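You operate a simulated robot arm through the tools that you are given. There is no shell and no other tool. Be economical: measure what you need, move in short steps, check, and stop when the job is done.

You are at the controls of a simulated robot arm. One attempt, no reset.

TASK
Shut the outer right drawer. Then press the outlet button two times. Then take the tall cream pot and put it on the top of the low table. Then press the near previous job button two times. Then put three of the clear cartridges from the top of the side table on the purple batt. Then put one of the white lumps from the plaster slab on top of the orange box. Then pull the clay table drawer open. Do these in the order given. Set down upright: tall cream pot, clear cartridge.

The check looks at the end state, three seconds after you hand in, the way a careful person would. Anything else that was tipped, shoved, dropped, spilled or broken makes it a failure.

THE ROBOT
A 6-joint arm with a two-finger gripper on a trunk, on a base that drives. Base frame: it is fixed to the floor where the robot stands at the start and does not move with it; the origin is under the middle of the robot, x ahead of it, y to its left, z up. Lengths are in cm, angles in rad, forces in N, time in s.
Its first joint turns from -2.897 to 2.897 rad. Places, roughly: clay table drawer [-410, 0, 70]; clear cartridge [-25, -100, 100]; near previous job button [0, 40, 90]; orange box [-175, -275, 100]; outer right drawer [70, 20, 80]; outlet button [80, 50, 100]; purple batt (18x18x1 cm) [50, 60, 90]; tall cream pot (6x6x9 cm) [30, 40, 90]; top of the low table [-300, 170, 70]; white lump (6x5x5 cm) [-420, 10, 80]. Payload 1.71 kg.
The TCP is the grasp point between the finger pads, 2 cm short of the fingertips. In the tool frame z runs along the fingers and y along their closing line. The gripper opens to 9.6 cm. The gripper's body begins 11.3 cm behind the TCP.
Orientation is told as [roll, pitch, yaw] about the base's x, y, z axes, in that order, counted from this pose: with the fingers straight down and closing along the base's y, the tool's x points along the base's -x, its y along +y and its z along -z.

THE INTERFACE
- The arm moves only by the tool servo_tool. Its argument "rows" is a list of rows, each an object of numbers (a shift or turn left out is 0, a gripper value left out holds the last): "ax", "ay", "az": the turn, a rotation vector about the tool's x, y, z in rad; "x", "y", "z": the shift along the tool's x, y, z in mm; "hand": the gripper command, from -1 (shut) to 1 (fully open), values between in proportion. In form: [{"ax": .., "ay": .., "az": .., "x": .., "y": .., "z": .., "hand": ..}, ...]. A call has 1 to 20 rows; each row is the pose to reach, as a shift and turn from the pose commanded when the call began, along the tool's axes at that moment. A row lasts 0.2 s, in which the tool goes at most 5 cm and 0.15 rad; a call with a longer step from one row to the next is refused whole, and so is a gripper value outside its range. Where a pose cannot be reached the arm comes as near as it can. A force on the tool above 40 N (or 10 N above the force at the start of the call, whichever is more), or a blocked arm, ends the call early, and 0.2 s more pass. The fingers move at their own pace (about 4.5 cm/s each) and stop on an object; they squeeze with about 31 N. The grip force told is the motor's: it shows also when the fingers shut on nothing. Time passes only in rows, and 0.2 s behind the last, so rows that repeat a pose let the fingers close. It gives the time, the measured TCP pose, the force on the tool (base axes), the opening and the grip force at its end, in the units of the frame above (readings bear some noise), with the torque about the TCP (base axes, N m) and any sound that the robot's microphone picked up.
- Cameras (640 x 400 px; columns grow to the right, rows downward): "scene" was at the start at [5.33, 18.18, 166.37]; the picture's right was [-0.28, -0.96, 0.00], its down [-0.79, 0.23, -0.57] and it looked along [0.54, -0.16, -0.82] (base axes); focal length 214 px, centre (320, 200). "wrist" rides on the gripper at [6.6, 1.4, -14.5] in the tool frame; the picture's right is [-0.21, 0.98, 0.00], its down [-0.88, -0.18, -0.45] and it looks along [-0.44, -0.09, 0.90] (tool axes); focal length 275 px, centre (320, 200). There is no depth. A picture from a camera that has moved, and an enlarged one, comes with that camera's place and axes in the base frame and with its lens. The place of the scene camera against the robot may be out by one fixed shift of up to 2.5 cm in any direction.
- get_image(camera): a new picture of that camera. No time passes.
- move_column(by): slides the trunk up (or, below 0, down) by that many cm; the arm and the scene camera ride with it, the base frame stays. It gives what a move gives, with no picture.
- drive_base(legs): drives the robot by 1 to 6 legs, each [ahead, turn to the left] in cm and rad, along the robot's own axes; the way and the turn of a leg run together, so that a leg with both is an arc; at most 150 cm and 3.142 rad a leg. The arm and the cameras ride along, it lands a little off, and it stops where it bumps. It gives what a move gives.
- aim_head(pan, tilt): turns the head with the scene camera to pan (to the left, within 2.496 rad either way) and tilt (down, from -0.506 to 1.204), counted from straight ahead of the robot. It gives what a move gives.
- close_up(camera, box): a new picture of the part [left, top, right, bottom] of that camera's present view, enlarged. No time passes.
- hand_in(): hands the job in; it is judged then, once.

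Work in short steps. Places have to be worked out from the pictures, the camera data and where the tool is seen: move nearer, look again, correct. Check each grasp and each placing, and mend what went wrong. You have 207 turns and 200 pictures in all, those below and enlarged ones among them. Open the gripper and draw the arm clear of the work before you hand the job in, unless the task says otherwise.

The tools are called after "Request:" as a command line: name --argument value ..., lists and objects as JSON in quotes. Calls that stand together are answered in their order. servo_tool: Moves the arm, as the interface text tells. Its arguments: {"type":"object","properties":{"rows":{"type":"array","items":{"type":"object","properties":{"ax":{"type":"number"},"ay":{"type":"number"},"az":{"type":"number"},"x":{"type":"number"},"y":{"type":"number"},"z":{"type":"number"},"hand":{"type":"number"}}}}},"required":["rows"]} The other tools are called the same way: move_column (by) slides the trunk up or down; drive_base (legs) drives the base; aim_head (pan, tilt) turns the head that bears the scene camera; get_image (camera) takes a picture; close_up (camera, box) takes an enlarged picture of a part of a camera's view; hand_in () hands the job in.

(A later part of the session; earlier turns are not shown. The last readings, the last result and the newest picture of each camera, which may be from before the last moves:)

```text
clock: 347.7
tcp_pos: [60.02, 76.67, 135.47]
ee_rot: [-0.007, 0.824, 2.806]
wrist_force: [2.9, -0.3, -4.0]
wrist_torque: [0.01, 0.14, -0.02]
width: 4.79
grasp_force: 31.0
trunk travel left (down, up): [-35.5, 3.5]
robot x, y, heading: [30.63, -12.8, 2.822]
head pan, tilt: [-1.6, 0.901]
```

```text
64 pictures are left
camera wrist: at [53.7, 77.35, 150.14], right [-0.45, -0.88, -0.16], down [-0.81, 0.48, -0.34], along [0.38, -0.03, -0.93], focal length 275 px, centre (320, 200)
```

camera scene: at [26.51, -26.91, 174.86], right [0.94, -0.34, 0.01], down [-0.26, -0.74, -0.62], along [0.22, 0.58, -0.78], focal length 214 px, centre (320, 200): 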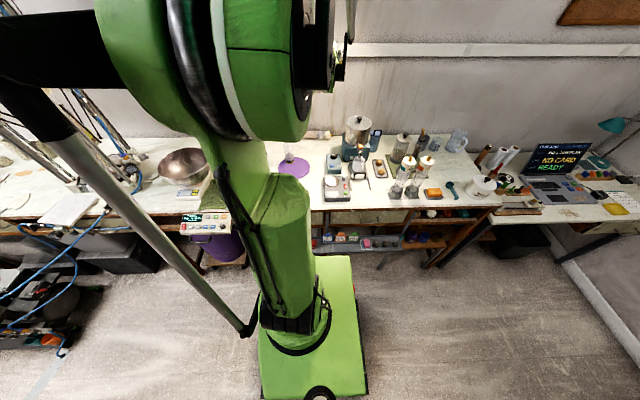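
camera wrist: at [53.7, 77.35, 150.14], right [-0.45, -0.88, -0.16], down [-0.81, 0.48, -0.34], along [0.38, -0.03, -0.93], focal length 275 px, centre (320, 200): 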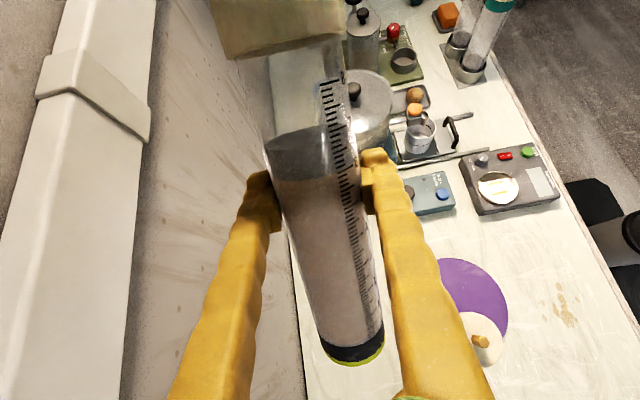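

The tube is turning upright. I continue the rotation.

Request:
servo_tool --rows '[{"ay": 0.1}, {"ay": 0.2}, {"ay": 0.3}, {"ay": 0.4}, {"ay": 0.5}, {"ay": 0.6}, {"ay": 0.68}, {"ay": 0.72}, {"ay": 0.72}]'

Request:
get_image --camera "wrist"

Request:
get_image --camera "scene"

```text
clock: 349.7
tcp_pos: [59.26, 76.93, 135.5]
ee_rot: [-0.212, 1.548, 2.602]
wrist_force: [-1.2, 0.2, -5.2]
wrist_torque: [0.0, -0.03, -0.02]
width: 4.79
grasp_force: 30.6
trunk travel left (down, up): [-35.5, 3.5]
robot x, y, heading: [30.56, -12.86, 2.821]
head pan, tilt: [-1.6, 0.901]
```

```text
63 pictures are left
camera wrist: at [45.21, 80.28, 142.33], right [-0.32, -0.92, -0.21], down [-0.38, 0.33, -0.87], along [0.87, -0.2, -0.45], focal length 275 px, centre (320, 200)
```

wrist: 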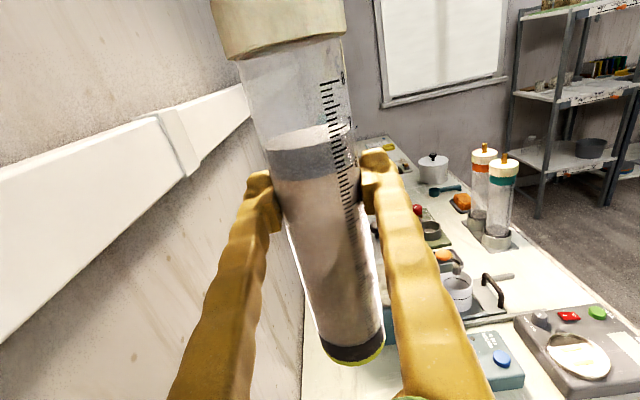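

```text
62 pictures are left
camera scene: at [25.51, -26.53, 174.87], right [0.94, -0.34, 0.02], down [-0.26, -0.74, -0.62], along [0.23, 0.58, -0.78], focal length 214 px, centre (320, 200)
```

scene: 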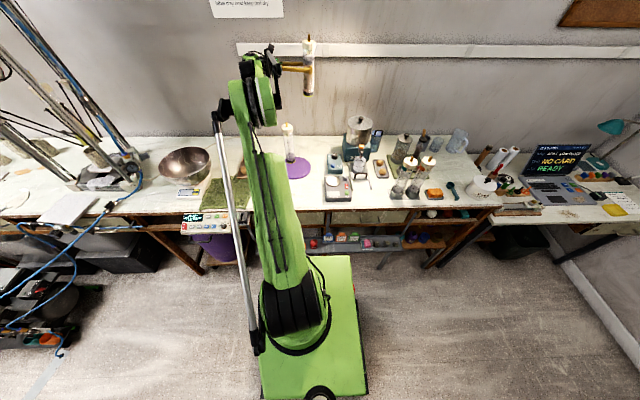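

The tube is upright with its cap up. I turn the hand about the vertical so it comes from the front, and move above spot B at (50, 62).

Request:
servo_tool --rows '[{"ax": 0.06, "y": 8, "z": -2}, {"ax": 0.13, "y": 20, "z": -5}, {"ax": 0.2, "y": 34, "z": -8}, {"ax": 0.28, "y": 49, "z": -11}, {"ax": 0.36, "y": 64, "z": -15}, {"ax": 0.44, "y": 79, "z": -18}, {"ax": 0.52, "y": 94, "z": -22}, {"ax": 0.6, "y": 109, "z": -25}, {"ax": 0.68, "y": 124, "z": -29}, {"ax": 0.76, "y": 138, "z": -32}, {"ax": 0.84, "y": 151, "z": -35}, {"ax": 0.91, "y": 162, "z": -38}, {"ax": 0.96, "y": 169, "z": -40}, {"ax": 1.0, "y": 171, "z": -40}, {"ax": 1.0, "y": 171, "z": -40}]'

Request:
get_image --camera "wrist"

Request:
close_up --camera "scene" --box '[220, 70, 380, 200]'

```text
clock: 352.9
tcp_pos: [50.4, 61.81, 135.54]
ee_rot: [-1.192, 1.544, 2.622]
wrist_force: [-0.1, -1.1, -4.6]
wrist_torque: [-0.02, 0.07, -0.04]
width: 4.8
grasp_force: 31.4
trunk travel left (down, up): [-35.5, 3.5]
robot x, y, heading: [30.78, -13.01, 2.822]
head pan, tilt: [-1.6, 0.901]
```

```text
61 pictures are left
camera wrist: at [40.07, 51.73, 142.16], right [0.6, -0.76, -0.23], down [-0.48, -0.12, -0.87], along [0.63, 0.64, -0.44], focal length 275 px, centre (320, 200)
```

wrist: 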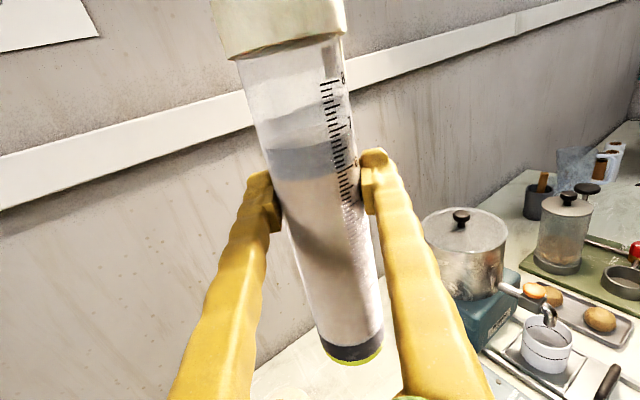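

```text
3.08 times, centred on (300, 135) of scene
camera zoom: at [25.7, -26.64, 174.86], right [0.94, -0.34, 0.02], down [-0.26, -0.74, -0.62], along [0.22, 0.58, -0.78], focal length 660 px, centre (382, 400)
```

zoom: 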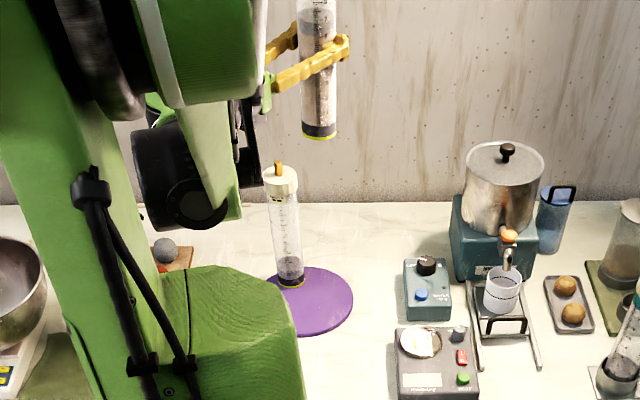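

The tube hangs upright above the right side of the batt. I descend to about 3 cm above.

Request:
servo_tool --rows '[{"x": -10}, {"x": -28}, {"x": -48}, {"x": -68}, {"x": -88}, {"x": -108}, {"x": -128}, {"x": -148}, {"x": -168}, {"x": -188}, {"x": -208}, {"x": -228}, {"x": -245}, {"x": -255}, {"x": -255}]'

Request:
close_up --camera "scene" --box '[220, 90, 380, 200]'

Request:
get_image --camera "wrist"

```text
clock: 356.1
tcp_pos: [49.8, 62.06, 109.94]
ee_rot: [-1.182, 1.544, 2.632]
wrist_force: [-0.1, 0.4, -4.6]
wrist_torque: [-0.02, -0.01, -0.03]
width: 4.77
grasp_force: 31.3
trunk travel left (down, up): [-35.5, 3.5]
robot x, y, heading: [30.4, -12.58, 2.821]
head pan, tilt: [-1.6, 0.901]
```

```text
3.64 times, centred on (300, 145) of scene
camera zoom: at [25.7, -26.6, 174.87], right [0.94, -0.34, 0.02], down [-0.26, -0.74, -0.62], along [0.22, 0.58, -0.78], focal length 780 px, centre (393, 400)
```

zoom: 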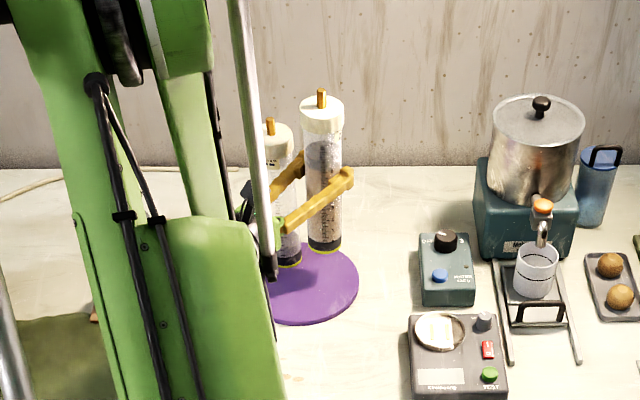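

```text
58 pictures are left
camera wrist: at [39.48, 51.99, 116.71], right [0.6, -0.76, -0.23], down [-0.48, -0.12, -0.87], along [0.63, 0.63, -0.44], focal length 275 px, centre (320, 200)
```

wrist: 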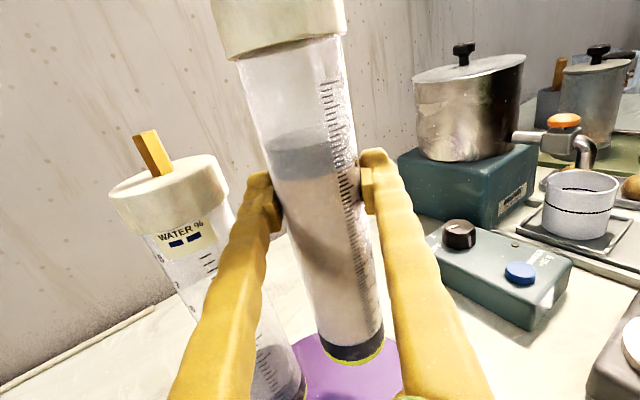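

Position is good (≈4.7 cm from the batt centre, 8 cm from cartridge 1). I lower to contact in small steps.

Request:
servo_tool --rows '[{"x": -6}, {"x": -12}, {"x": -18}, {"x": -23}, {"x": -28}]'

Request:
servo_tool --rows '[{"x": -4}, {"x": -8}, {"x": -12}]'

```text
clock: 357.3
tcp_pos: [49.78, 62.27, 107.17]
ee_rot: [-1.186, 1.543, 2.629]
wrist_force: [-0.3, 0.0, -4.1]
wrist_torque: [0.01, -0.01, -0.04]
width: 4.8
grasp_force: 31.3
trunk travel left (down, up): [-35.5, 3.5]
robot x, y, heading: [30.49, -12.5, 2.824]
head pan, tilt: [-1.6, 0.901]
```

```text
clock: 358.1
tcp_pos: [49.67, 62.13, 106.09]
ee_rot: [-1.156, 1.545, 2.657]
wrist_force: [-0.9, -0.2, -4.4]
wrist_torque: [0.02, -0.02, -0.01]
width: 4.8
grasp_force: 31.4
trunk travel left (down, up): [-35.5, 3.5]
robot x, y, heading: [30.85, -13.12, 2.824]
head pan, tilt: [-1.6, 0.901]
```

Request:
servo_tool --rows '[{"x": -4}, {"x": -8}, {"x": -11}]'

Request:
servo_tool --rows '[{"x": -3}, {"x": -6}]'

Request:
close_up --camera "scene" --box '[260, 110, 340, 180]'

```text
clock: 358.9
tcp_pos: [49.77, 62.89, 105.33]
ee_rot: [-1.148, 1.545, 2.665]
wrist_force: [0.1, 0.6, -4.1]
wrist_torque: [-0.01, 0.0, -0.01]
width: 4.79
grasp_force: 31.0
out of reach, approached as far as the arm can: row 2, 3
trunk travel left (down, up): [-35.5, 3.5]
robot x, y, heading: [30.44, -13.21, 2.823]
head pan, tilt: [-1.6, 0.901]
```

```text
clock: 359.5
tcp_pos: [49.73, 63.13, 104.99]
ee_rot: [-1.127, 1.546, 2.684]
wrist_force: [0.1, -0.5, -5.5]
wrist_torque: [-0.02, 0.0, 0.01]
width: 4.77
grasp_force: 31.0
out of reach, approached as far as the arm can: row 2
trunk travel left (down, up): [-35.5, 3.5]
robot x, y, heading: [30.51, -12.87, 2.824]
head pan, tilt: [-1.6, 0.901]
```

```text
5.71 times, centred on (300, 145) of scene
camera zoom: at [25.69, -26.61, 174.86], right [0.94, -0.34, 0.02], down [-0.26, -0.74, -0.62], along [0.22, 0.58, -0.78], focal length 1226 px, centre (434, 514)
```

zoom: 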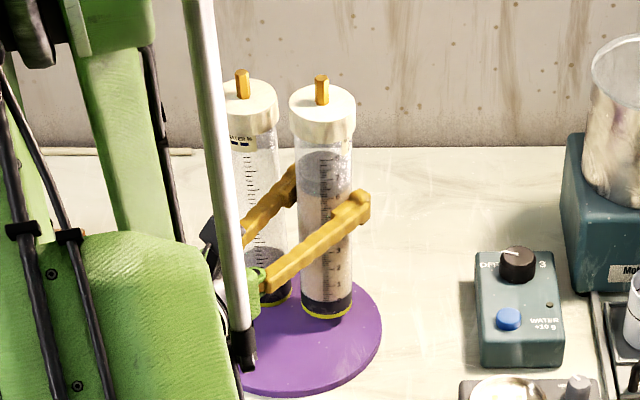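

The arm is at its limit, so I lower by the trunk in small steps.

Request:
move_column --by -0.7

Request:
move_column --by -0.5

```text
clock: 360.1
tcp_pos: [49.78, 62.99, 104.3]
ee_rot: [-1.13, 1.546, 2.684]
wrist_force: [-0.6, -0.9, -4.9]
wrist_torque: [0.0, -0.03, 0.0]
width: 4.77
grasp_force: 31.2
trunk travel left (down, up): [-34.8, 4.2]
robot x, y, heading: [30.76, -13.18, 2.824]
head pan, tilt: [-1.6, 0.901]
```

```text
clock: 360.6
tcp_pos: [49.71, 63.14, 103.92]
ee_rot: [-1.132, 1.544, 2.681]
wrist_force: [1.1, 0.3, -4.6]
wrist_torque: [-0.02, -0.03, 0.02]
width: 4.76
grasp_force: 30.9
trunk travel left (down, up): [-34.3, 4.7]
robot x, y, heading: [30.82, -13.11, 2.822]
head pan, tilt: [-1.6, 0.901]
```

Request:
move_column --by -0.6

Request:
move_column --by -0.5

```text
clock: 361.2
tcp_pos: [49.75, 62.92, 103.32]
ee_rot: [-1.2, 1.544, 2.613]
wrist_force: [-7.4, 1.2, 22.6]
wrist_torque: [0.07, 0.32, 0.0]
width: 4.81
grasp_force: 31.0
trunk travel left (down, up): [-33.7, 5.3]
robot x, y, heading: [30.44, -13.03, 2.824]
head pan, tilt: [-1.6, 0.901]
```

```text
clock: 361.7
tcp_pos: [49.65, 63.02, 102.79]
ee_rot: [-1.172, 1.546, 2.639]
wrist_force: [-7.1, 3.0, 20.2]
wrist_torque: [0.24, 0.33, 0.09]
width: 4.76
grasp_force: 30.7
trunk travel left (down, up): [-33.2, 5.8]
robot x, y, heading: [30.77, -12.61, 2.82]
head pan, tilt: [-1.6, 0.901]
```

Contact (≈22 N up). I ease up 4 mm with the trunk and open the fingers just slightly.

Request:
move_column --by 0.4

Request:
servo_tool --rows '[{"hand": 0.02}, {"hand": 0.07}, {"hand": 0.12}, {"hand": 0.18}, {"hand": 0.18}]'

Request:
get_image --camera "wrist"

Request:
close_up --camera "scene" --box '[260, 110, 340, 180]'

```text
clock: 362.2
tcp_pos: [49.72, 63.09, 103.06]
ee_rot: [-1.104, 1.545, 2.707]
wrist_force: [0.6, -0.9, -4.7]
wrist_torque: [0.01, 0.01, 0.0]
width: 4.75
grasp_force: 31.2
trunk travel left (down, up): [-33.6, 5.4]
robot x, y, heading: [30.89, -12.79, 2.824]
head pan, tilt: [-1.6, 0.901]
```

```text
clock: 363.4
tcp_pos: [49.74, 63.08, 103.16]
ee_rot: [-1.135, 1.544, 2.674]
wrist_force: [0.0, 0.3, 0.8]
wrist_torque: [-0.01, 0.02, 0.03]
width: 5.66
grasp_force: 0.2
trunk travel left (down, up): [-33.6, 5.4]
robot x, y, heading: [30.52, -13.16, 2.823]
head pan, tilt: [-1.6, 0.901]
```

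```text
56 pictures are left
camera wrist: at [39.4, 52.94, 109.81], right [0.6, -0.76, -0.23], down [-0.48, -0.12, -0.87], along [0.63, 0.63, -0.44], focal length 275 px, centre (320, 200)
```

wrist: 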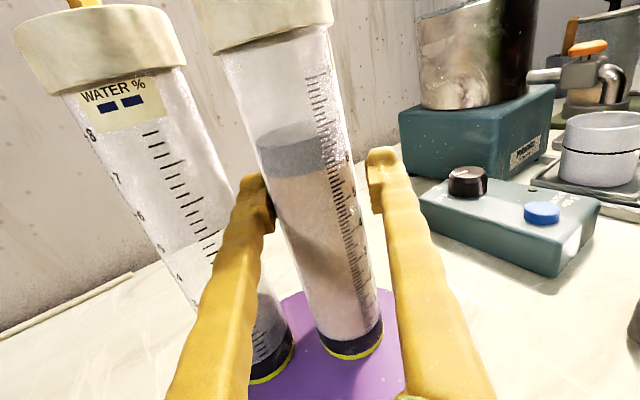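

```text
5.71 times, centred on (300, 145) of scene
camera zoom: at [25.71, -26.66, 172.96], right [0.94, -0.34, 0.02], down [-0.26, -0.74, -0.62], along [0.22, 0.58, -0.78], focal length 1226 px, centre (434, 514)
```

zoom: 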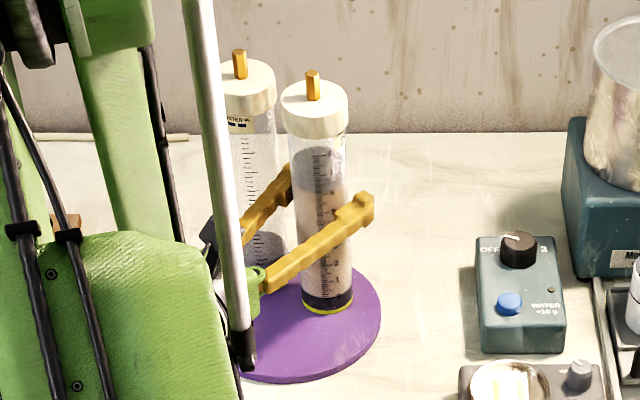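

Tube 2 stands on the batt. I centre the fingers a touch and back straight out.

Request:
servo_tool --rows '[{"y": -3}, {"y": -3, "z": -6}, {"y": -3, "z": -16}, {"y": -3, "z": -30}, {"y": -3, "z": -48}, {"y": -3, "z": -70}, {"y": -3, "z": -95}, {"y": -3, "z": -120}, {"y": -3, "z": -140}]'

Request:
get_image --camera "wrist"

Request:
close_up --camera "scene" --box '[260, 110, 340, 180]'

```text
clock: 365.4
tcp_pos: [38.33, 58.63, 107.1]
ee_rot: [-1.101, 1.541, 2.709]
wrist_force: [-0.3, 0.0, 0.1]
wrist_torque: [0.04, -0.02, 0.01]
width: 5.68
grasp_force: 0.1
out of reach, approached as far as the arm can: row 3, 4, 5, 6, 7, 8, 9
trunk travel left (down, up): [-33.6, 5.4]
robot x, y, heading: [30.38, -12.98, 2.825]
head pan, tilt: [-1.6, 0.901]
```

```text
54 pictures are left
camera wrist: at [27.85, 48.45, 113.92], right [0.6, -0.77, -0.23], down [-0.48, -0.12, -0.87], along [0.64, 0.63, -0.44], focal length 275 px, centre (320, 200)
```

wrist: 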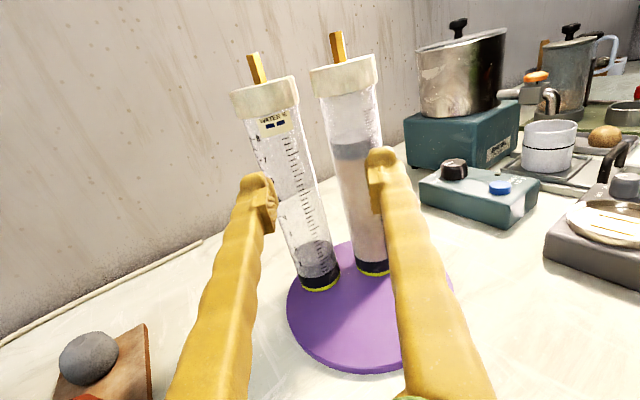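

```text
5.71 times, centred on (300, 145) of scene
camera zoom: at [25.68, -26.68, 172.96], right [0.94, -0.34, 0.02], down [-0.26, -0.74, -0.62], along [0.22, 0.58, -0.78], focal length 1226 px, centre (434, 514)
```

zoom: 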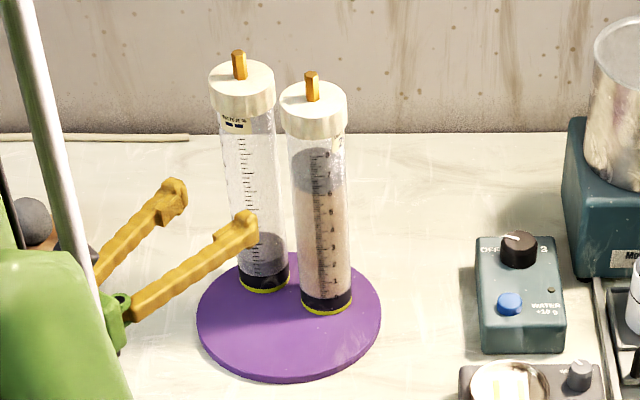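

Both cartridges stand well on the batt. I raise the arm straight up, tilting the tool slightly down, then go for the third.

Request:
servo_tool --rows '[{"x": 15, "z": -5}, {"x": 40, "z": -10}, {"x": 70, "z": -15}, {"x": 100, "z": -20, "ay": -0.07}, {"x": 130, "z": -25, "ay": -0.14}, {"x": 160, "z": -25, "ay": -0.21}, {"x": 190, "z": -25, "ay": -0.28}, {"x": 210, "z": -25, "ay": -0.35}, {"x": 210, "z": -25, "ay": -0.35}]'

Request:
drive_base --legs '[[0, 0.27], [41, 0], [0, -1.6], [0, -1.68]]'

Request:
get_image --camera "wrist"

```text
clock: 367.4
tcp_pos: [36.69, 56.68, 128.05]
ee_rot: [-0.068, 1.208, -2.536]
wrist_force: [1.2, -1.0, 0.0]
wrist_torque: [0.0, -0.02, 0.0]
width: 5.65
grasp_force: 0.0
trunk travel left (down, up): [-33.6, 5.4]
robot x, y, heading: [30.74, -13.25, 2.819]
head pan, tilt: [-1.6, 0.901]
```

```text
clock: 384.2
tcp_pos: [-7.52, -80.89, 127.98]
ee_rot: [-0.066, 1.21, 0.73]
wrist_force: [-0.7, 0.6, -0.6]
wrist_torque: [0.0, -0.03, 0.0]
width: 5.66
grasp_force: 0.1
trunk travel left (down, up): [-33.6, 5.4]
robot x, y, heading: [-9.72, -10.69, -0.203]
head pan, tilt: [-1.6, 0.901]
```

```text
52 pictures are left
camera wrist: at [-0.83, -71.59, 139.33], right [-0.64, 0.73, -0.22], down [0.65, 0.38, -0.66], along [-0.4, -0.57, -0.72], focal length 275 px, centre (320, 200)
```

wrist: 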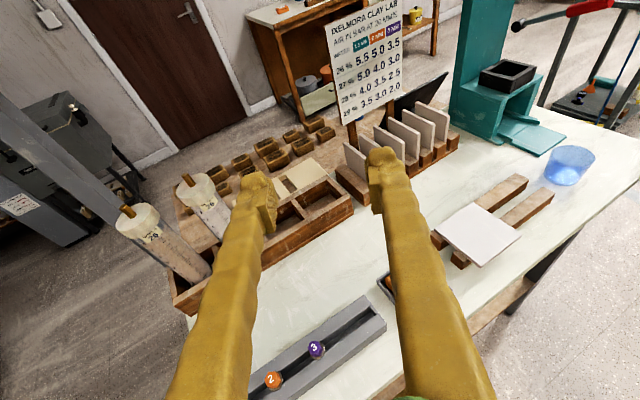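

This view places cartridge "28" at (-7.6, -113.3). I turn the tool to face the rack and go to a standoff.

Request:
servo_tool --rows '[{"x": -15, "y": -15, "z": 17, "ax": 0.05, "az": -0.018, "hand": 0.32}, {"x": -33, "y": -31, "z": 36, "ax": 0.1, "az": -0.036}, {"x": -51, "y": -47, "z": 56, "ax": 0.15, "az": -0.055}, {"x": -69, "y": -63, "z": 76, "ax": 0.2, "az": -0.073}, {"x": -87, "y": -80, "z": 96, "ax": 0.25, "az": -0.092}, {"x": -105, "y": -97, "z": 116, "ax": 0.3, "az": -0.11}, {"x": -123, "y": -114, "z": 136, "ax": 0.35, "az": -0.13}, {"x": -141, "y": -131, "z": 156, "ax": 0.4, "az": -0.148}, {"x": -158, "y": -147, "z": 174, "ax": 0.425, "az": -0.158}, {"x": -171, "y": -159, "z": 189, "ax": 0.425, "az": -0.158}, {"x": -171, "y": -159, "z": 189, "ax": 0.425, "az": -0.158}]'

Request:
get_image --camera "wrist"

```text
clock: 386.6
tcp_pos: [-5.38, -100.37, 106.26]
ee_rot: [-0.111, 1.217, 1.144]
wrist_force: [-0.1, -0.1, 0.4]
wrist_torque: [-0.03, -0.01, -0.04]
width: 6.36
grasp_force: 0.1
trunk travel left (down, up): [-33.6, 5.4]
robot x, y, heading: [-10.17, -10.43, -0.197]
head pan, tilt: [-1.6, 0.901]
```

```text
51 pictures are left
camera wrist: at [-3.49, -88.99, 117.28], right [-0.9, 0.37, -0.23], down [0.43, 0.62, -0.66], along [-0.11, -0.69, -0.71], focal length 275 px, centre (320, 200)
```

wrist: 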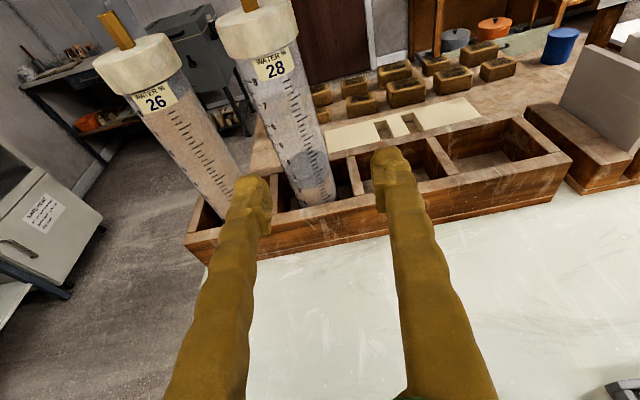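

Axis ≈(-7.1, -112.4). I move in around the tube, deep enough for a full grip.

Request:
servo_tool --rows '[{"x": 4, "y": -14, "z": 8}, {"x": 9, "y": -21, "z": 25}, {"x": 15, "y": -21, "z": 48}, {"x": 22, "y": -21, "z": 72}, {"x": 28, "y": -21, "z": 95}, {"x": 33, "y": -21, "z": 115}, {"x": 33, "y": -21, "z": 115}]'

Request:
get_image --camera "wrist"

```text
clock: 388.2
tcp_pos: [-7.25, -112.4, 105.33]
ee_rot: [-0.111, 1.218, 1.145]
wrist_force: [-0.5, -0.5, 0.1]
wrist_torque: [-0.03, -0.01, -0.02]
width: 6.34
grasp_force: 0.0
trunk travel left (down, up): [-33.6, 5.4]
robot x, y, heading: [-9.9, -10.35, -0.194]
head pan, tilt: [-1.6, 0.901]
```

```text
50 pictures are left
camera wrist: at [-5.31, -101.03, 116.45], right [-0.9, 0.37, -0.23], down [0.43, 0.62, -0.66], along [-0.11, -0.69, -0.71], focal length 275 px, centre (320, 200)
```

wrist: 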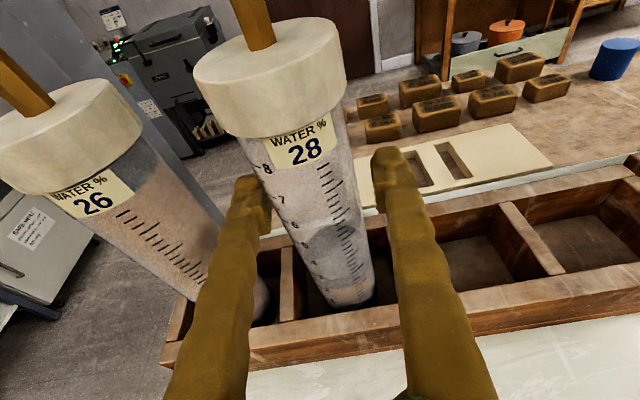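

Tube width indicates it's right at the TCP. I close and lift.

Request:
servo_tool --rows '[{"y": -2, "hand": 0.1}, {"y": -3, "hand": 0}, {"y": -3, "hand": -0.3}, {"y": -3, "hand": -1}, {"y": -3}, {"y": -3}, {"y": -3}]'

Request:
servo_tool --rows '[{"x": 5, "z": -2}, {"x": 14, "z": -5}, {"x": 27, "z": -10}, {"x": 42, "z": -15}, {"x": 58, "z": -21}, {"x": 74, "z": -27}, {"x": 91, "z": -33}, {"x": 108, "z": -39}, {"x": 125, "z": -45}, {"x": 142, "z": -51}, {"x": 158, "z": -57}, {"x": 170, "z": -62}, {"x": 179, "z": -65}, {"x": 179, "z": -65}]'

Request:
get_image --camera "wrist"

```text
clock: 389.8
tcp_pos: [-6.89, -112.46, 105.22]
ee_rot: [-0.112, 1.219, 1.145]
wrist_force: [0.6, 1.2, 0.8]
wrist_torque: [0.05, 0.06, -0.02]
width: 4.85
grasp_force: 31.1
trunk travel left (down, up): [-33.6, 5.4]
robot x, y, heading: [-10.11, -10.68, -0.194]
head pan, tilt: [-1.6, 0.901]
```

```text
clock: 392.8
tcp_pos: [-7.59, -112.25, 124.3]
ee_rot: [-0.112, 1.221, 1.143]
wrist_force: [-0.5, -0.1, -2.3]
wrist_torque: [0.01, -0.03, -0.02]
width: 4.86
grasp_force: 31.4
trunk travel left (down, up): [-33.6, 5.4]
robot x, y, heading: [-10.07, -10.34, -0.197]
head pan, tilt: [-1.6, 0.901]
```

```text
49 pictures are left
camera wrist: at [-5.71, -100.9, 135.54], right [-0.9, 0.37, -0.23], down [0.43, 0.62, -0.66], along [-0.11, -0.69, -0.71], focal length 275 px, centre (320, 200)
```

wrist: 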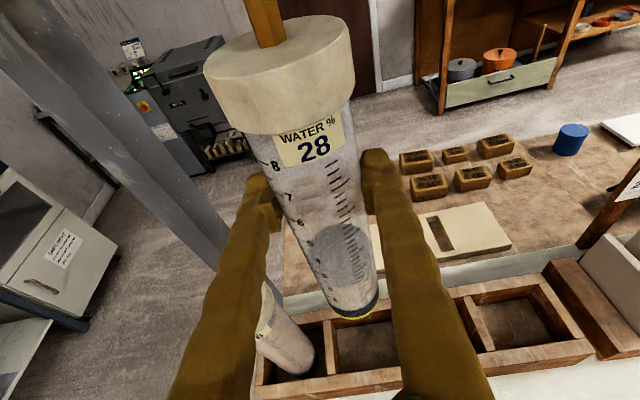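

Lifted clear, grip steady at 4.86 cm. I retract 29 cm and turn the base to the bench.

Request:
servo_tool --rows '[{"x": -4, "z": -10}, {"x": -12, "z": -32}, {"x": -22, "z": -60}, {"x": -33, "z": -90}, {"x": -44, "z": -120}, {"x": -55, "z": -150}, {"x": -66, "z": -180}, {"x": -77, "z": -210}, {"x": -88, "z": -240}, {"x": -97, "z": -264}, {"x": -102, "z": -278}]'

Request:
drive_base --legs '[[0, 1.25], [0, 1.25]]'

Request:
get_image --camera "wrist"

```text
clock: 395.2
tcp_pos: [1.77, -84.19, 124.35]
ee_rot: [-0.111, 1.219, 1.143]
wrist_force: [-0.4, 0.9, -2.1]
wrist_torque: [0.03, -0.01, -0.01]
width: 4.84
grasp_force: 31.0
trunk travel left (down, up): [-33.6, 5.4]
robot x, y, heading: [-9.64, -10.78, -0.198]
head pan, tilt: [-1.6, 0.901]
```

```text
clock: 405.1
tcp_pos: [24.99, 55.73, 124.28]
ee_rot: [-0.111, 1.217, -2.647]
wrist_force: [-0.6, -0.3, -2.5]
wrist_torque: [0.02, 0.02, -0.02]
width: 4.82
grasp_force: 30.9
trunk travel left (down, up): [-33.6, 5.4]
robot x, y, heading: [-9.9, -10.04, 2.297]
head pan, tilt: [-1.6, 0.901]
```

```text
48 pictures are left
camera wrist: at [16.64, 47.98, 135.48], right [0.49, -0.84, -0.23], down [-0.71, -0.23, -0.66], along [0.5, 0.49, -0.71], focal length 275 px, centre (320, 200)
```

wrist: 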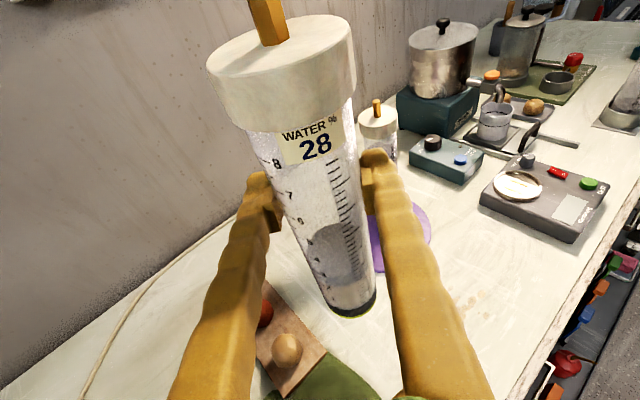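

I move above spot C (41, 61) and set the head to watch.

Request:
servo_tool --rows '[{"x": 3, "y": 2, "z": 8}, {"x": 9, "y": 7, "z": 24}, {"x": 17, "y": 14, "z": 45}, {"x": 25, "y": 21, "z": 67}, {"x": 33, "y": 28, "z": 89}, {"x": 41, "y": 34, "z": 110}, {"x": 49, "y": 41, "z": 131}, {"x": 55, "y": 45, "z": 146}, {"x": 57, "y": 47, "z": 152}, {"x": 57, "y": 47, "z": 152}]'

Request:
aim_head --pan -1.45 --tilt 0.8

Request:
close_up --camera "scene" --box '[220, 80, 400, 200]'

Request:
get_image --camera "wrist"

```text
clock: 407.3
tcp_pos: [42.17, 59.93, 124.64]
ee_rot: [-0.151, 1.214, -2.685]
wrist_force: [-0.2, 0.4, -2.6]
wrist_torque: [0.0, 0.0, -0.01]
width: 4.79
grasp_force: 30.7
trunk travel left (down, up): [-33.6, 5.4]
robot x, y, heading: [-9.65, -9.91, 2.304]
head pan, tilt: [-1.6, 0.901]
```

```text
clock: 408.0
tcp_pos: [42.1, 59.67, 124.62]
ee_rot: [-0.154, 1.216, -2.684]
wrist_force: [0.2, -0.5, -1.8]
wrist_torque: [-0.02, -0.01, 0.01]
width: 4.8
grasp_force: 31.3
trunk travel left (down, up): [-33.6, 5.4]
robot x, y, heading: [-10.27, -9.26, 2.296]
head pan, tilt: [-1.45, 0.799]
```

```text
3.33 times, centred on (310, 140) of scene
camera zoom: at [-21.17, -18.82, 173.73], right [0.75, -0.66, 0.02], down [-0.47, -0.55, -0.7], along [0.47, 0.51, -0.72], focal length 715 px, centre (353, 400)
```

zoom: 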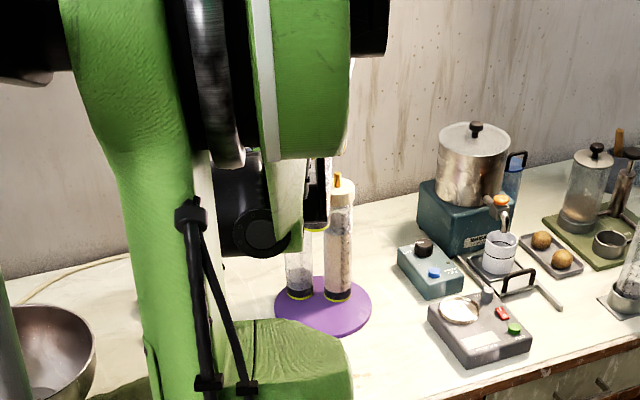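

```text
46 pictures are left
camera wrist: at [33.89, 51.8, 135.73], right [0.49, -0.84, -0.24], down [-0.72, -0.23, -0.66], along [0.5, 0.5, -0.71], focal length 275 px, centre (320, 200)
```

wrist: 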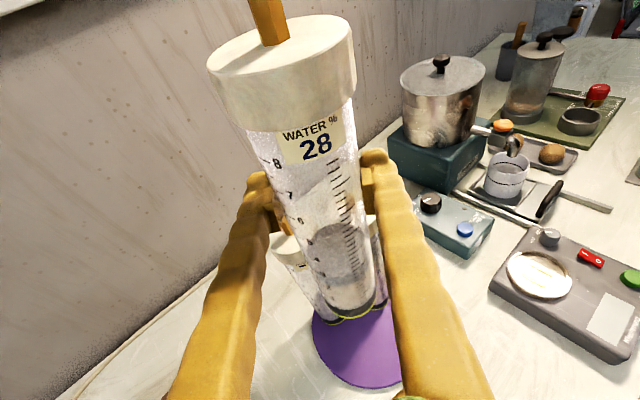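

It will land ~4 cm in front of the batt centre, ~8.7 cm from both tubes. I lower straight down.

Request:
servo_tool --rows '[{"x": -8, "z": 3}, {"x": -22, "z": 8, "y": 1}, {"x": -38, "z": 14, "y": 2}, {"x": -54, "z": 20, "y": 2}, {"x": -70, "z": 26, "y": 3}, {"x": -86, "z": 31, "y": 4}, {"x": -102, "z": 37, "y": 5}, {"x": -118, "z": 43, "y": 5}, {"x": -134, "z": 49, "y": 6}, {"x": -148, "z": 54, "y": 7}, {"x": -156, "z": 57, "y": 7}, {"x": -156, "z": 57, "y": 7}]'

Request:
get_image --camera "wrist"

Request:
close_up --camera "scene" --box '[270, 110, 350, 190]'

```text
clock: 410.6
tcp_pos: [42.2, 59.86, 108.04]
ee_rot: [-0.153, 1.212, -2.686]
wrist_force: [0.6, 0.4, -2.5]
wrist_torque: [0.01, -0.01, 0.01]
width: 4.8
grasp_force: 30.8
trunk travel left (down, up): [-33.6, 5.4]
robot x, y, heading: [-9.19, -9.94, 2.298]
head pan, tilt: [-1.45, 0.799]
```

```text
45 pictures are left
camera wrist: at [33.85, 51.96, 119.08], right [0.49, -0.84, -0.24], down [-0.72, -0.23, -0.66], along [0.5, 0.5, -0.71], focal length 275 px, centre (320, 200)
```

wrist: 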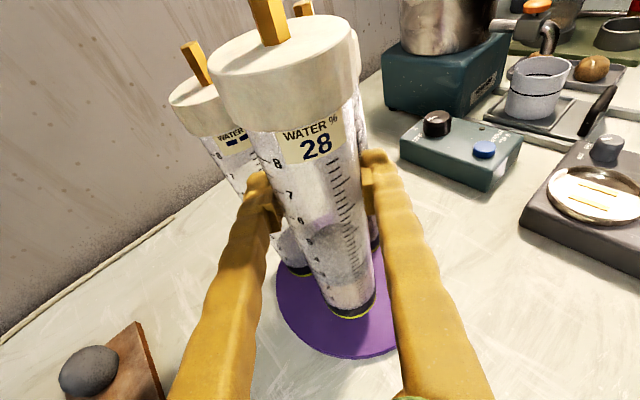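

```text
5.00 times, centred on (310, 150) of scene
camera zoom: at [-21.16, -18.81, 173.74], right [0.75, -0.66, 0.02], down [-0.47, -0.55, -0.7], along [0.47, 0.51, -0.72], focal length 1072 px, centre (370, 450)
```

zoom: 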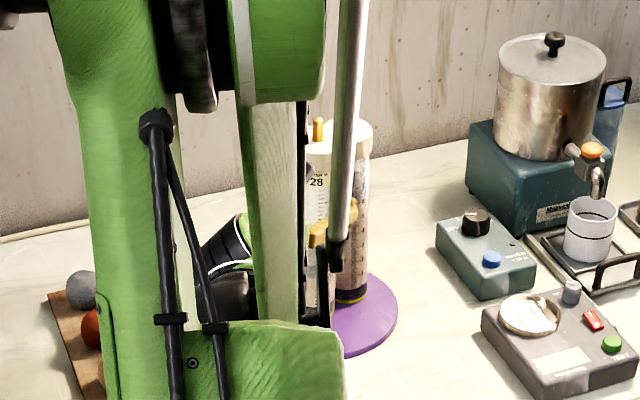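

Over the batt with free space. I lower in small steps to contact.

Request:
servo_tool --rows '[{"x": -5, "z": 2}, {"x": -10, "z": 4}, {"x": -15, "z": 5}, {"x": -19, "z": 7}]'

Request:
servo_tool --rows '[{"x": -3, "z": 1}, {"x": -6, "z": 2}]'

```text
clock: 411.6
tcp_pos: [42.21, 60.02, 105.91]
ee_rot: [-0.153, 1.215, -2.684]
wrist_force: [-0.9, -0.1, -2.2]
wrist_torque: [0.01, 0.04, 0.0]
width: 4.79
grasp_force: 30.6
trunk travel left (down, up): [-33.6, 5.4]
robot x, y, heading: [-9.8, -10.0, 2.302]
head pan, tilt: [-1.45, 0.799]
```

```text
clock: 412.2
tcp_pos: [42.02, 59.94, 105.39]
ee_rot: [-0.153, 1.214, -2.683]
wrist_force: [-0.2, -1.1, -3.1]
wrist_torque: [-0.02, 0.01, -0.02]
width: 4.79
grasp_force: 30.9
trunk travel left (down, up): [-33.6, 5.4]
robot x, y, heading: [-9.8, -9.86, 2.301]
head pan, tilt: [-1.45, 0.799]
```

Request:
servo_tool --rows '[{"x": -3, "z": 1}, {"x": -6, "z": 2}, {"x": -6, "z": 2}]'

Request:
servo_tool --rows '[{"x": -3, "z": 1}, {"x": -3, "z": 1}]'

```text
clock: 413.0
tcp_pos: [41.77, 59.94, 104.94]
ee_rot: [-0.154, 1.217, -2.688]
wrist_force: [-1.0, 2.5, 25.1]
wrist_torque: [0.03, -0.18, 0.03]
width: 4.76
grasp_force: 31.1
trunk travel left (down, up): [-33.6, 5.4]
robot x, y, heading: [-9.69, -10.01, 2.3]
head pan, tilt: [-1.45, 0.799]
```

```text
clock: 413.6
tcp_pos: [41.78, 60.04, 104.47]
ee_rot: [-0.154, 1.218, -2.687]
wrist_force: [-1.1, 3.5, 23.7]
wrist_torque: [0.05, -0.21, 0.03]
width: 4.78
grasp_force: 30.8
trunk travel left (down, up): [-33.6, 5.4]
robot x, y, heading: [-9.53, -10.14, 2.297]
head pan, tilt: [-1.45, 0.799]
```

Contact. I ease off, open slightly, centre and withdraw along the fingers, then rise.

Request:
servo_tool --rows '[{"x": 4, "z": -1.5}, {"x": 4, "z": -1.5}, {"x": 4, "z": -1.5, "hand": 0.05}, {"x": 4, "z": -1.5, "hand": 0.13}, {"x": 4, "z": -1.5, "hand": 0.22}, {"x": 4, "z": -1.5}, {"x": 4, "z": -1.5}]'

Request:
get_image --camera "wrist"

```text
clock: 415.2
tcp_pos: [41.97, 60.04, 104.87]
ee_rot: [-0.153, 1.214, -2.684]
wrist_force: [-0.7, 1.5, -0.1]
wrist_torque: [0.03, 0.01, -0.03]
width: 5.85
grasp_force: 0.3
trunk travel left (down, up): [-33.6, 5.4]
robot x, y, heading: [-10.08, -9.83, 2.302]
head pan, tilt: [-1.45, 0.799]
```

```text
43 pictures are left
camera wrist: at [33.66, 52.04, 115.89], right [0.49, -0.84, -0.24], down [-0.72, -0.23, -0.66], along [0.5, 0.5, -0.71], focal length 275 px, centre (320, 200)
```

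wrist: 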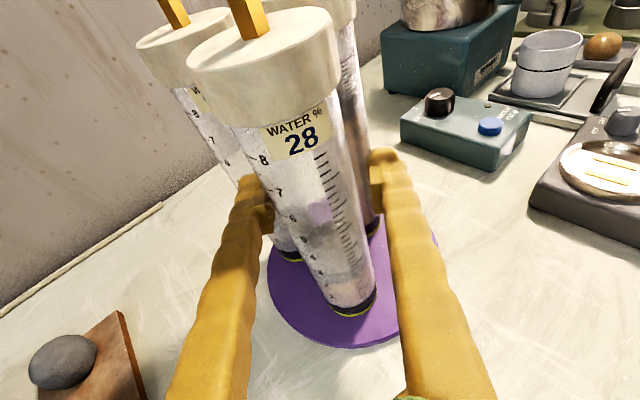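

Request:
servo_tool --rows '[{"y": -4}, {"y": -4, "x": -2, "z": -6}, {"y": -4, "x": -6, "z": -17}, {"y": -4, "x": -12, "z": -33}, {"y": -4, "x": -20, "z": -55}, {"y": -4, "x": -29, "z": -80}, {"y": -4, "x": -38, "z": -106}, {"y": -4, "x": -48, "z": -132}, {"y": -4, "x": -15, "z": -146}, {"y": -4, "x": 20, "z": -160}, {"y": -4, "x": 60, "z": -175}, {"y": -4, "x": 100, "z": -190}, {"y": -4, "x": 140, "z": -205}, {"y": -4, "x": 170, "z": -215}]'

Request:
get_image --camera "wrist"

Request:
close_up --camera "scene" --box '[260, 100, 360, 190]'

```text
clock: 418.2
tcp_pos: [30.55, 51.17, 128.36]
ee_rot: [-0.151, 1.216, -2.684]
wrist_force: [0.9, 0.3, 0.7]
wrist_torque: [0.01, -0.02, -0.02]
width: 5.84
grasp_force: 0.0
trunk travel left (down, up): [-33.6, 5.4]
robot x, y, heading: [-9.83, -9.99, 2.299]
head pan, tilt: [-1.45, 0.799]
```

```text
42 pictures are left
camera wrist: at [22.3, 43.25, 139.39], right [0.49, -0.84, -0.24], down [-0.72, -0.23, -0.66], along [0.5, 0.5, -0.71], focal length 275 px, centre (320, 200)
```

wrist: 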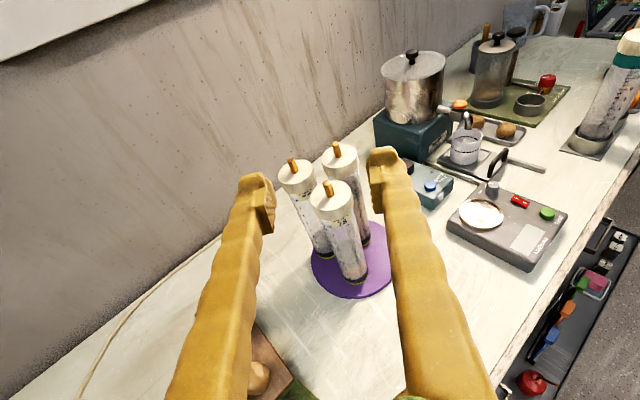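

```text
4.44 times, centred on (310, 145) of scene
camera zoom: at [-21.19, -18.85, 173.73], right [0.75, -0.66, 0.02], down [-0.47, -0.55, -0.7], along [0.47, 0.52, -0.72], focal length 953 px, centre (364, 444)
```

zoom: 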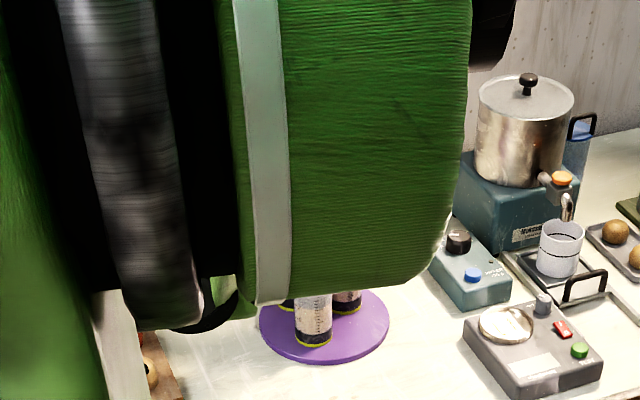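

All three cartridges stand on the batt. Now I swing the arm to the front of the robot for driving.

Request:
servo_tool --rows '[{"x": -11, "y": -40, "z": -24, "ax": 0.061, "az": -0.022}, {"x": -22, "y": -80, "z": -49, "ax": 0.123, "az": -0.045}, {"x": -34, "y": -116, "z": -78, "ax": 0.184, "az": -0.067}, {"x": -47, "y": -151, "z": -107, "ax": 0.246, "az": -0.09}, {"x": -60, "y": -182, "z": -139, "ax": 0.307, "az": -0.112}, {"x": -74, "y": -211, "z": -172, "ax": 0.369, "az": -0.134}, {"x": -88, "y": -236, "z": -208, "ax": 0.43, "az": -0.157}, {"x": -102, "y": -260, "z": -244, "ax": 0.492, "az": -0.179}, {"x": -117, "y": -280, "z": -281, "ax": 0.553, "az": -0.202}, {"x": -132, "y": -298, "z": -319, "ax": 0.614, "az": -0.224}, {"x": -147, "y": -312, "z": -358, "ax": 0.676, "az": -0.246}, {"x": -162, "y": -325, "z": -398, "ax": 0.737, "az": -0.269}, {"x": -176, "y": -333, "z": -438, "ax": 0.799, "az": -0.291}, {"x": -191, "y": -340, "z": -478, "ax": 0.86, "az": -0.314}, {"x": -206, "y": -342, "z": -518, "ax": 0.922, "az": -0.336}, {"x": -220, "y": -344, "z": -557, "ax": 0.983, "az": -0.358}, {"x": -234, "y": -340, "z": -595, "ax": 1.044, "az": -0.381}, {"x": -248, "y": -336, "z": -634, "ax": 1.106, "az": -0.403}, {"x": -261, "y": -328, "z": -672, "ax": 1.167, "az": -0.426}, {"x": -275, "y": -318, "z": -710, "ax": 1.229, "az": -0.448}]'

Request:
close_up --camera "scene" --box '[260, 100, 360, 190]'

```text
clock: 422.4
tcp_pos: [-50.13, 34.32, 128.48]
ee_rot: [-0.056, 1.273, -1.284]
wrist_force: [0.5, 0.2, 0.0]
wrist_torque: [-0.01, -0.03, 0.04]
width: 5.87
grasp_force: 0.0
trunk travel left (down, up): [-33.6, 5.4]
robot x, y, heading: [-9.99, -10.09, 2.299]
head pan, tilt: [-1.45, 0.799]
```

```text
4.44 times, centred on (310, 145) of scene
camera zoom: at [-21.19, -18.85, 173.73], right [0.75, -0.66, 0.02], down [-0.47, -0.55, -0.7], along [0.47, 0.51, -0.72], focal length 953 px, centre (364, 444)
```

zoom: 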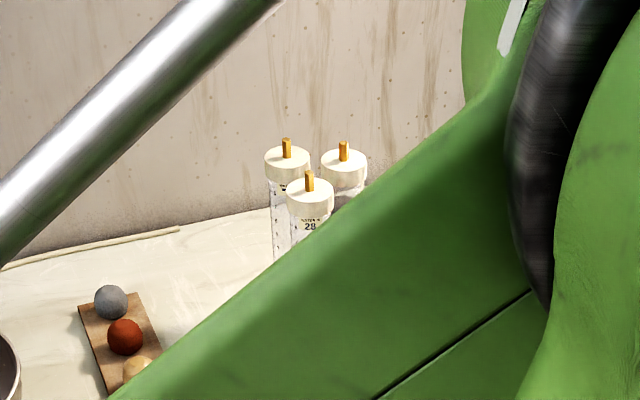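

Now I drive along the aisle toward the clay table.

Request:
drive_base --legs '[[0, 0.83], [100, 0], [0, -0.21], [95, 0], [0, 0.36], [85, 0]]'

Request:
aim_head --pan 0.0 --tilt 0.6

Request:
get_image --camera "scene"

Request:
get_image --camera "wrist"

```text
clock: 447.2
tcp_pos: [-345.5, -5.83, 128.42]
ee_rot: [-0.055, 1.27, -0.312]
wrist_force: [-0.6, 0.3, -0.5]
wrist_torque: [0.02, 0.0, 0.01]
width: 5.86
grasp_force: 0.0
trunk travel left (down, up): [-33.6, 5.4]
robot x, y, heading: [-286.35, 2.54, -3.012]
head pan, tilt: [-1.45, 0.799]
```

```text
clock: 448.8
tcp_pos: [-342.23, -5.43, 129.93]
ee_rot: [-0.095, 1.293, -0.35]
wrist_force: [-0.1, 0.2, 0.0]
wrist_torque: [0.04, 0.1, -0.01]
width: 5.87
grasp_force: 0.1
trunk travel left (down, up): [-33.6, 5.4]
robot x, y, heading: [-286.43, 2.75, -3.012]
head pan, tilt: [0.0, 0.6]
```

```text
39 pictures are left
camera scene: at [-289.81, -19.75, 175.42], right [-0.13, 0.99, 0.0], down [0.56, 0.07, -0.83], along [-0.82, -0.11, -0.56], focal length 214 px, centre (320, 200)
```

scene: 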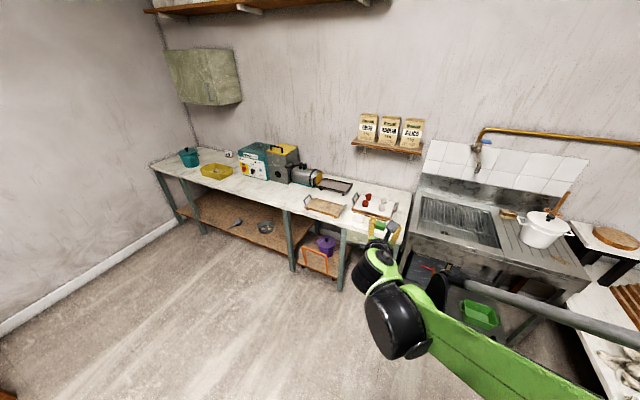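

```text
38 pictures are left
camera wrist: at [-330.11, -6.79, 140.15], right [0.3, 0.93, -0.22], down [0.59, -0.37, -0.72], along [-0.75, 0.08, -0.66], focal length 275 px, centre (320, 200)
```

wrist: 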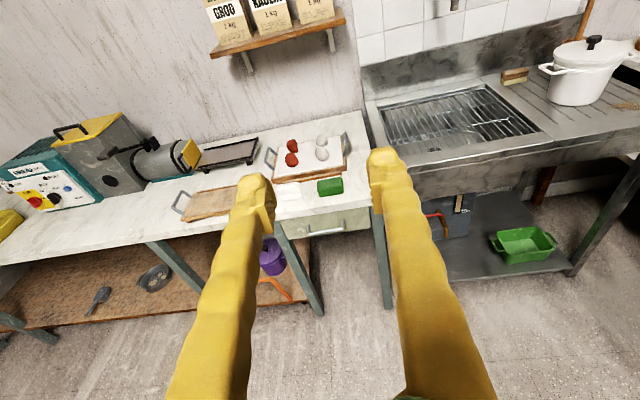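

White lumps on the slab: the near one ≈(-424, 9.5, 80); the drawer front ≈ x -400. I drive to about (-347, -15) facing the table.

Request:
drive_base --legs '[[0, 0.16], [63, 0], [0, -0.6]]'

Request:
get_image --camera "wrist"

```text
clock: 456.7
tcp_pos: [-400.34, 1.41, 129.91]
ee_rot: [-0.097, 1.292, -0.789]
wrist_force: [0.3, 1.3, -1.0]
wrist_torque: [0.09, 0.1, 0.03]
width: 5.84
grasp_force: 0.0
trunk travel left (down, up): [-33.6, 5.4]
robot x, y, heading: [-346.37, -15.56, 2.834]
head pan, tilt: [0.0, 0.6]
```

```text
37 pictures are left
camera wrist: at [-389.89, -5.05, 140.15], right [0.67, 0.71, -0.22], down [0.38, -0.58, -0.72], along [-0.64, 0.39, -0.66], focal length 275 px, centre (320, 200)
```

wrist: 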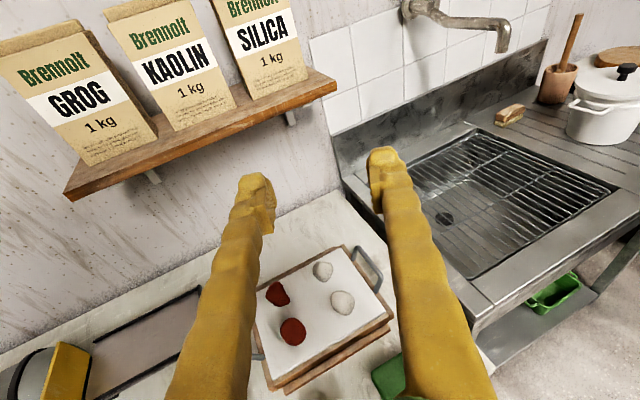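

Triangulated near white lump: ≈(-415.5, 8.2, 85.5). I move to a hover ~12 cm from it with a steeper tool.

Request:
servo_tool --rows '[{"x": -28, "y": -3, "z": 17, "ay": -0.07, "hand": 0.7}, {"x": -56, "y": -7, "z": 34, "ay": -0.14}, {"x": -84, "y": -10, "z": 52, "ay": -0.21}, {"x": -112, "y": -13, "z": 69, "ay": -0.28}, {"x": -140, "y": -17, "z": 86, "ay": -0.35}, {"x": -168, "y": -20, "z": 103, "ay": -0.42}, {"x": -196, "y": -23, "z": 120, "ay": -0.49}, {"x": -224, "y": -27, "z": 138, "ay": -0.56}, {"x": -252, "y": -30, "z": 155, "ay": -0.63}, {"x": -280, "y": -33, "z": 172, "ay": -0.7}, {"x": -304, "y": -36, "z": 187, "ay": -0.75}, {"x": -304, "y": -36, "z": 187, "ay": -0.75}]'

Request:
get_image --camera "wrist"

```text
clock: 459.3
tcp_pos: [-411.12, 4.29, 95.17]
ee_rot: [-0.028, 0.537, -0.711]
wrist_force: [-0.9, 0.4, -1.0]
wrist_torque: [0.0, -0.15, -0.03]
width: 8.13
grasp_force: 0.1
trunk travel left (down, up): [-33.6, 5.4]
robot x, y, heading: [-346.19, -15.32, 2.834]
head pan, tilt: [0.0, 0.6]
```

```text
36 pictures are left
camera wrist: at [-408.68, 4.61, 111.0], right [0.76, 0.64, -0.13], down [0.63, -0.77, -0.06], along [-0.14, -0.03, -0.99], focal length 275 px, centre (320, 200)
```

wrist: 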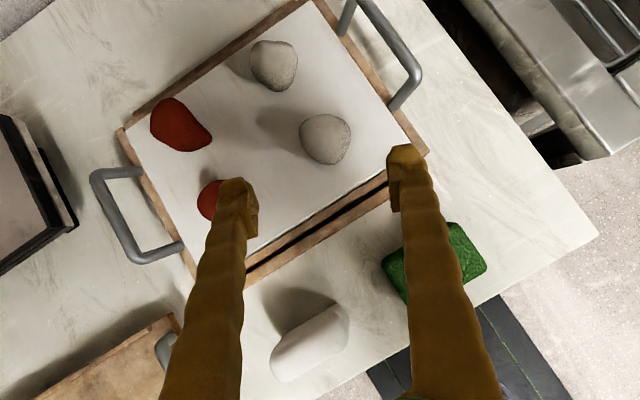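

Lump confirmed at (-415.6, 8.6, 85.5). I advance along the tool axis and grip it.

Request:
servo_tool --rows '[{"x": 1, "y": 4, "z": 25}, {"x": 2, "y": 7, "z": 50}, {"x": 3, "y": 7, "z": 75}, {"x": 3, "y": 7, "z": 95}, {"x": 3, "y": 7, "z": 108}, {"x": 3, "y": 7, "z": 114}, {"x": 3, "y": 7, "z": 114}]'

Request:
get_image --camera "wrist"

```text
clock: 460.9
tcp_pos: [-415.22, 8.35, 85.82]
ee_rot: [-0.03, 0.543, -0.713]
wrist_force: [-0.6, 0.4, 0.4]
wrist_torque: [0.02, 0.05, -0.01]
width: 8.16
grasp_force: 0.0
trunk travel left (down, up): [-33.6, 5.4]
robot x, y, heading: [-345.87, -15.44, 2.836]
head pan, tilt: [0.0, 0.6]
```

```text
35 pictures are left
camera wrist: at [-412.66, 8.78, 101.66], right [0.76, 0.64, -0.13], down [0.63, -0.77, -0.07], along [-0.14, -0.03, -0.99], focal length 275 px, centre (320, 200)
```

wrist: 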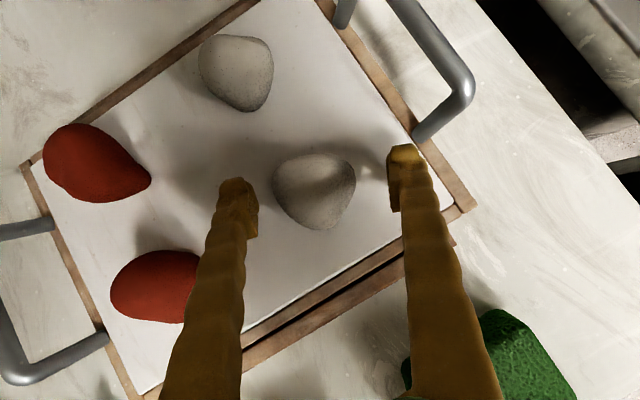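

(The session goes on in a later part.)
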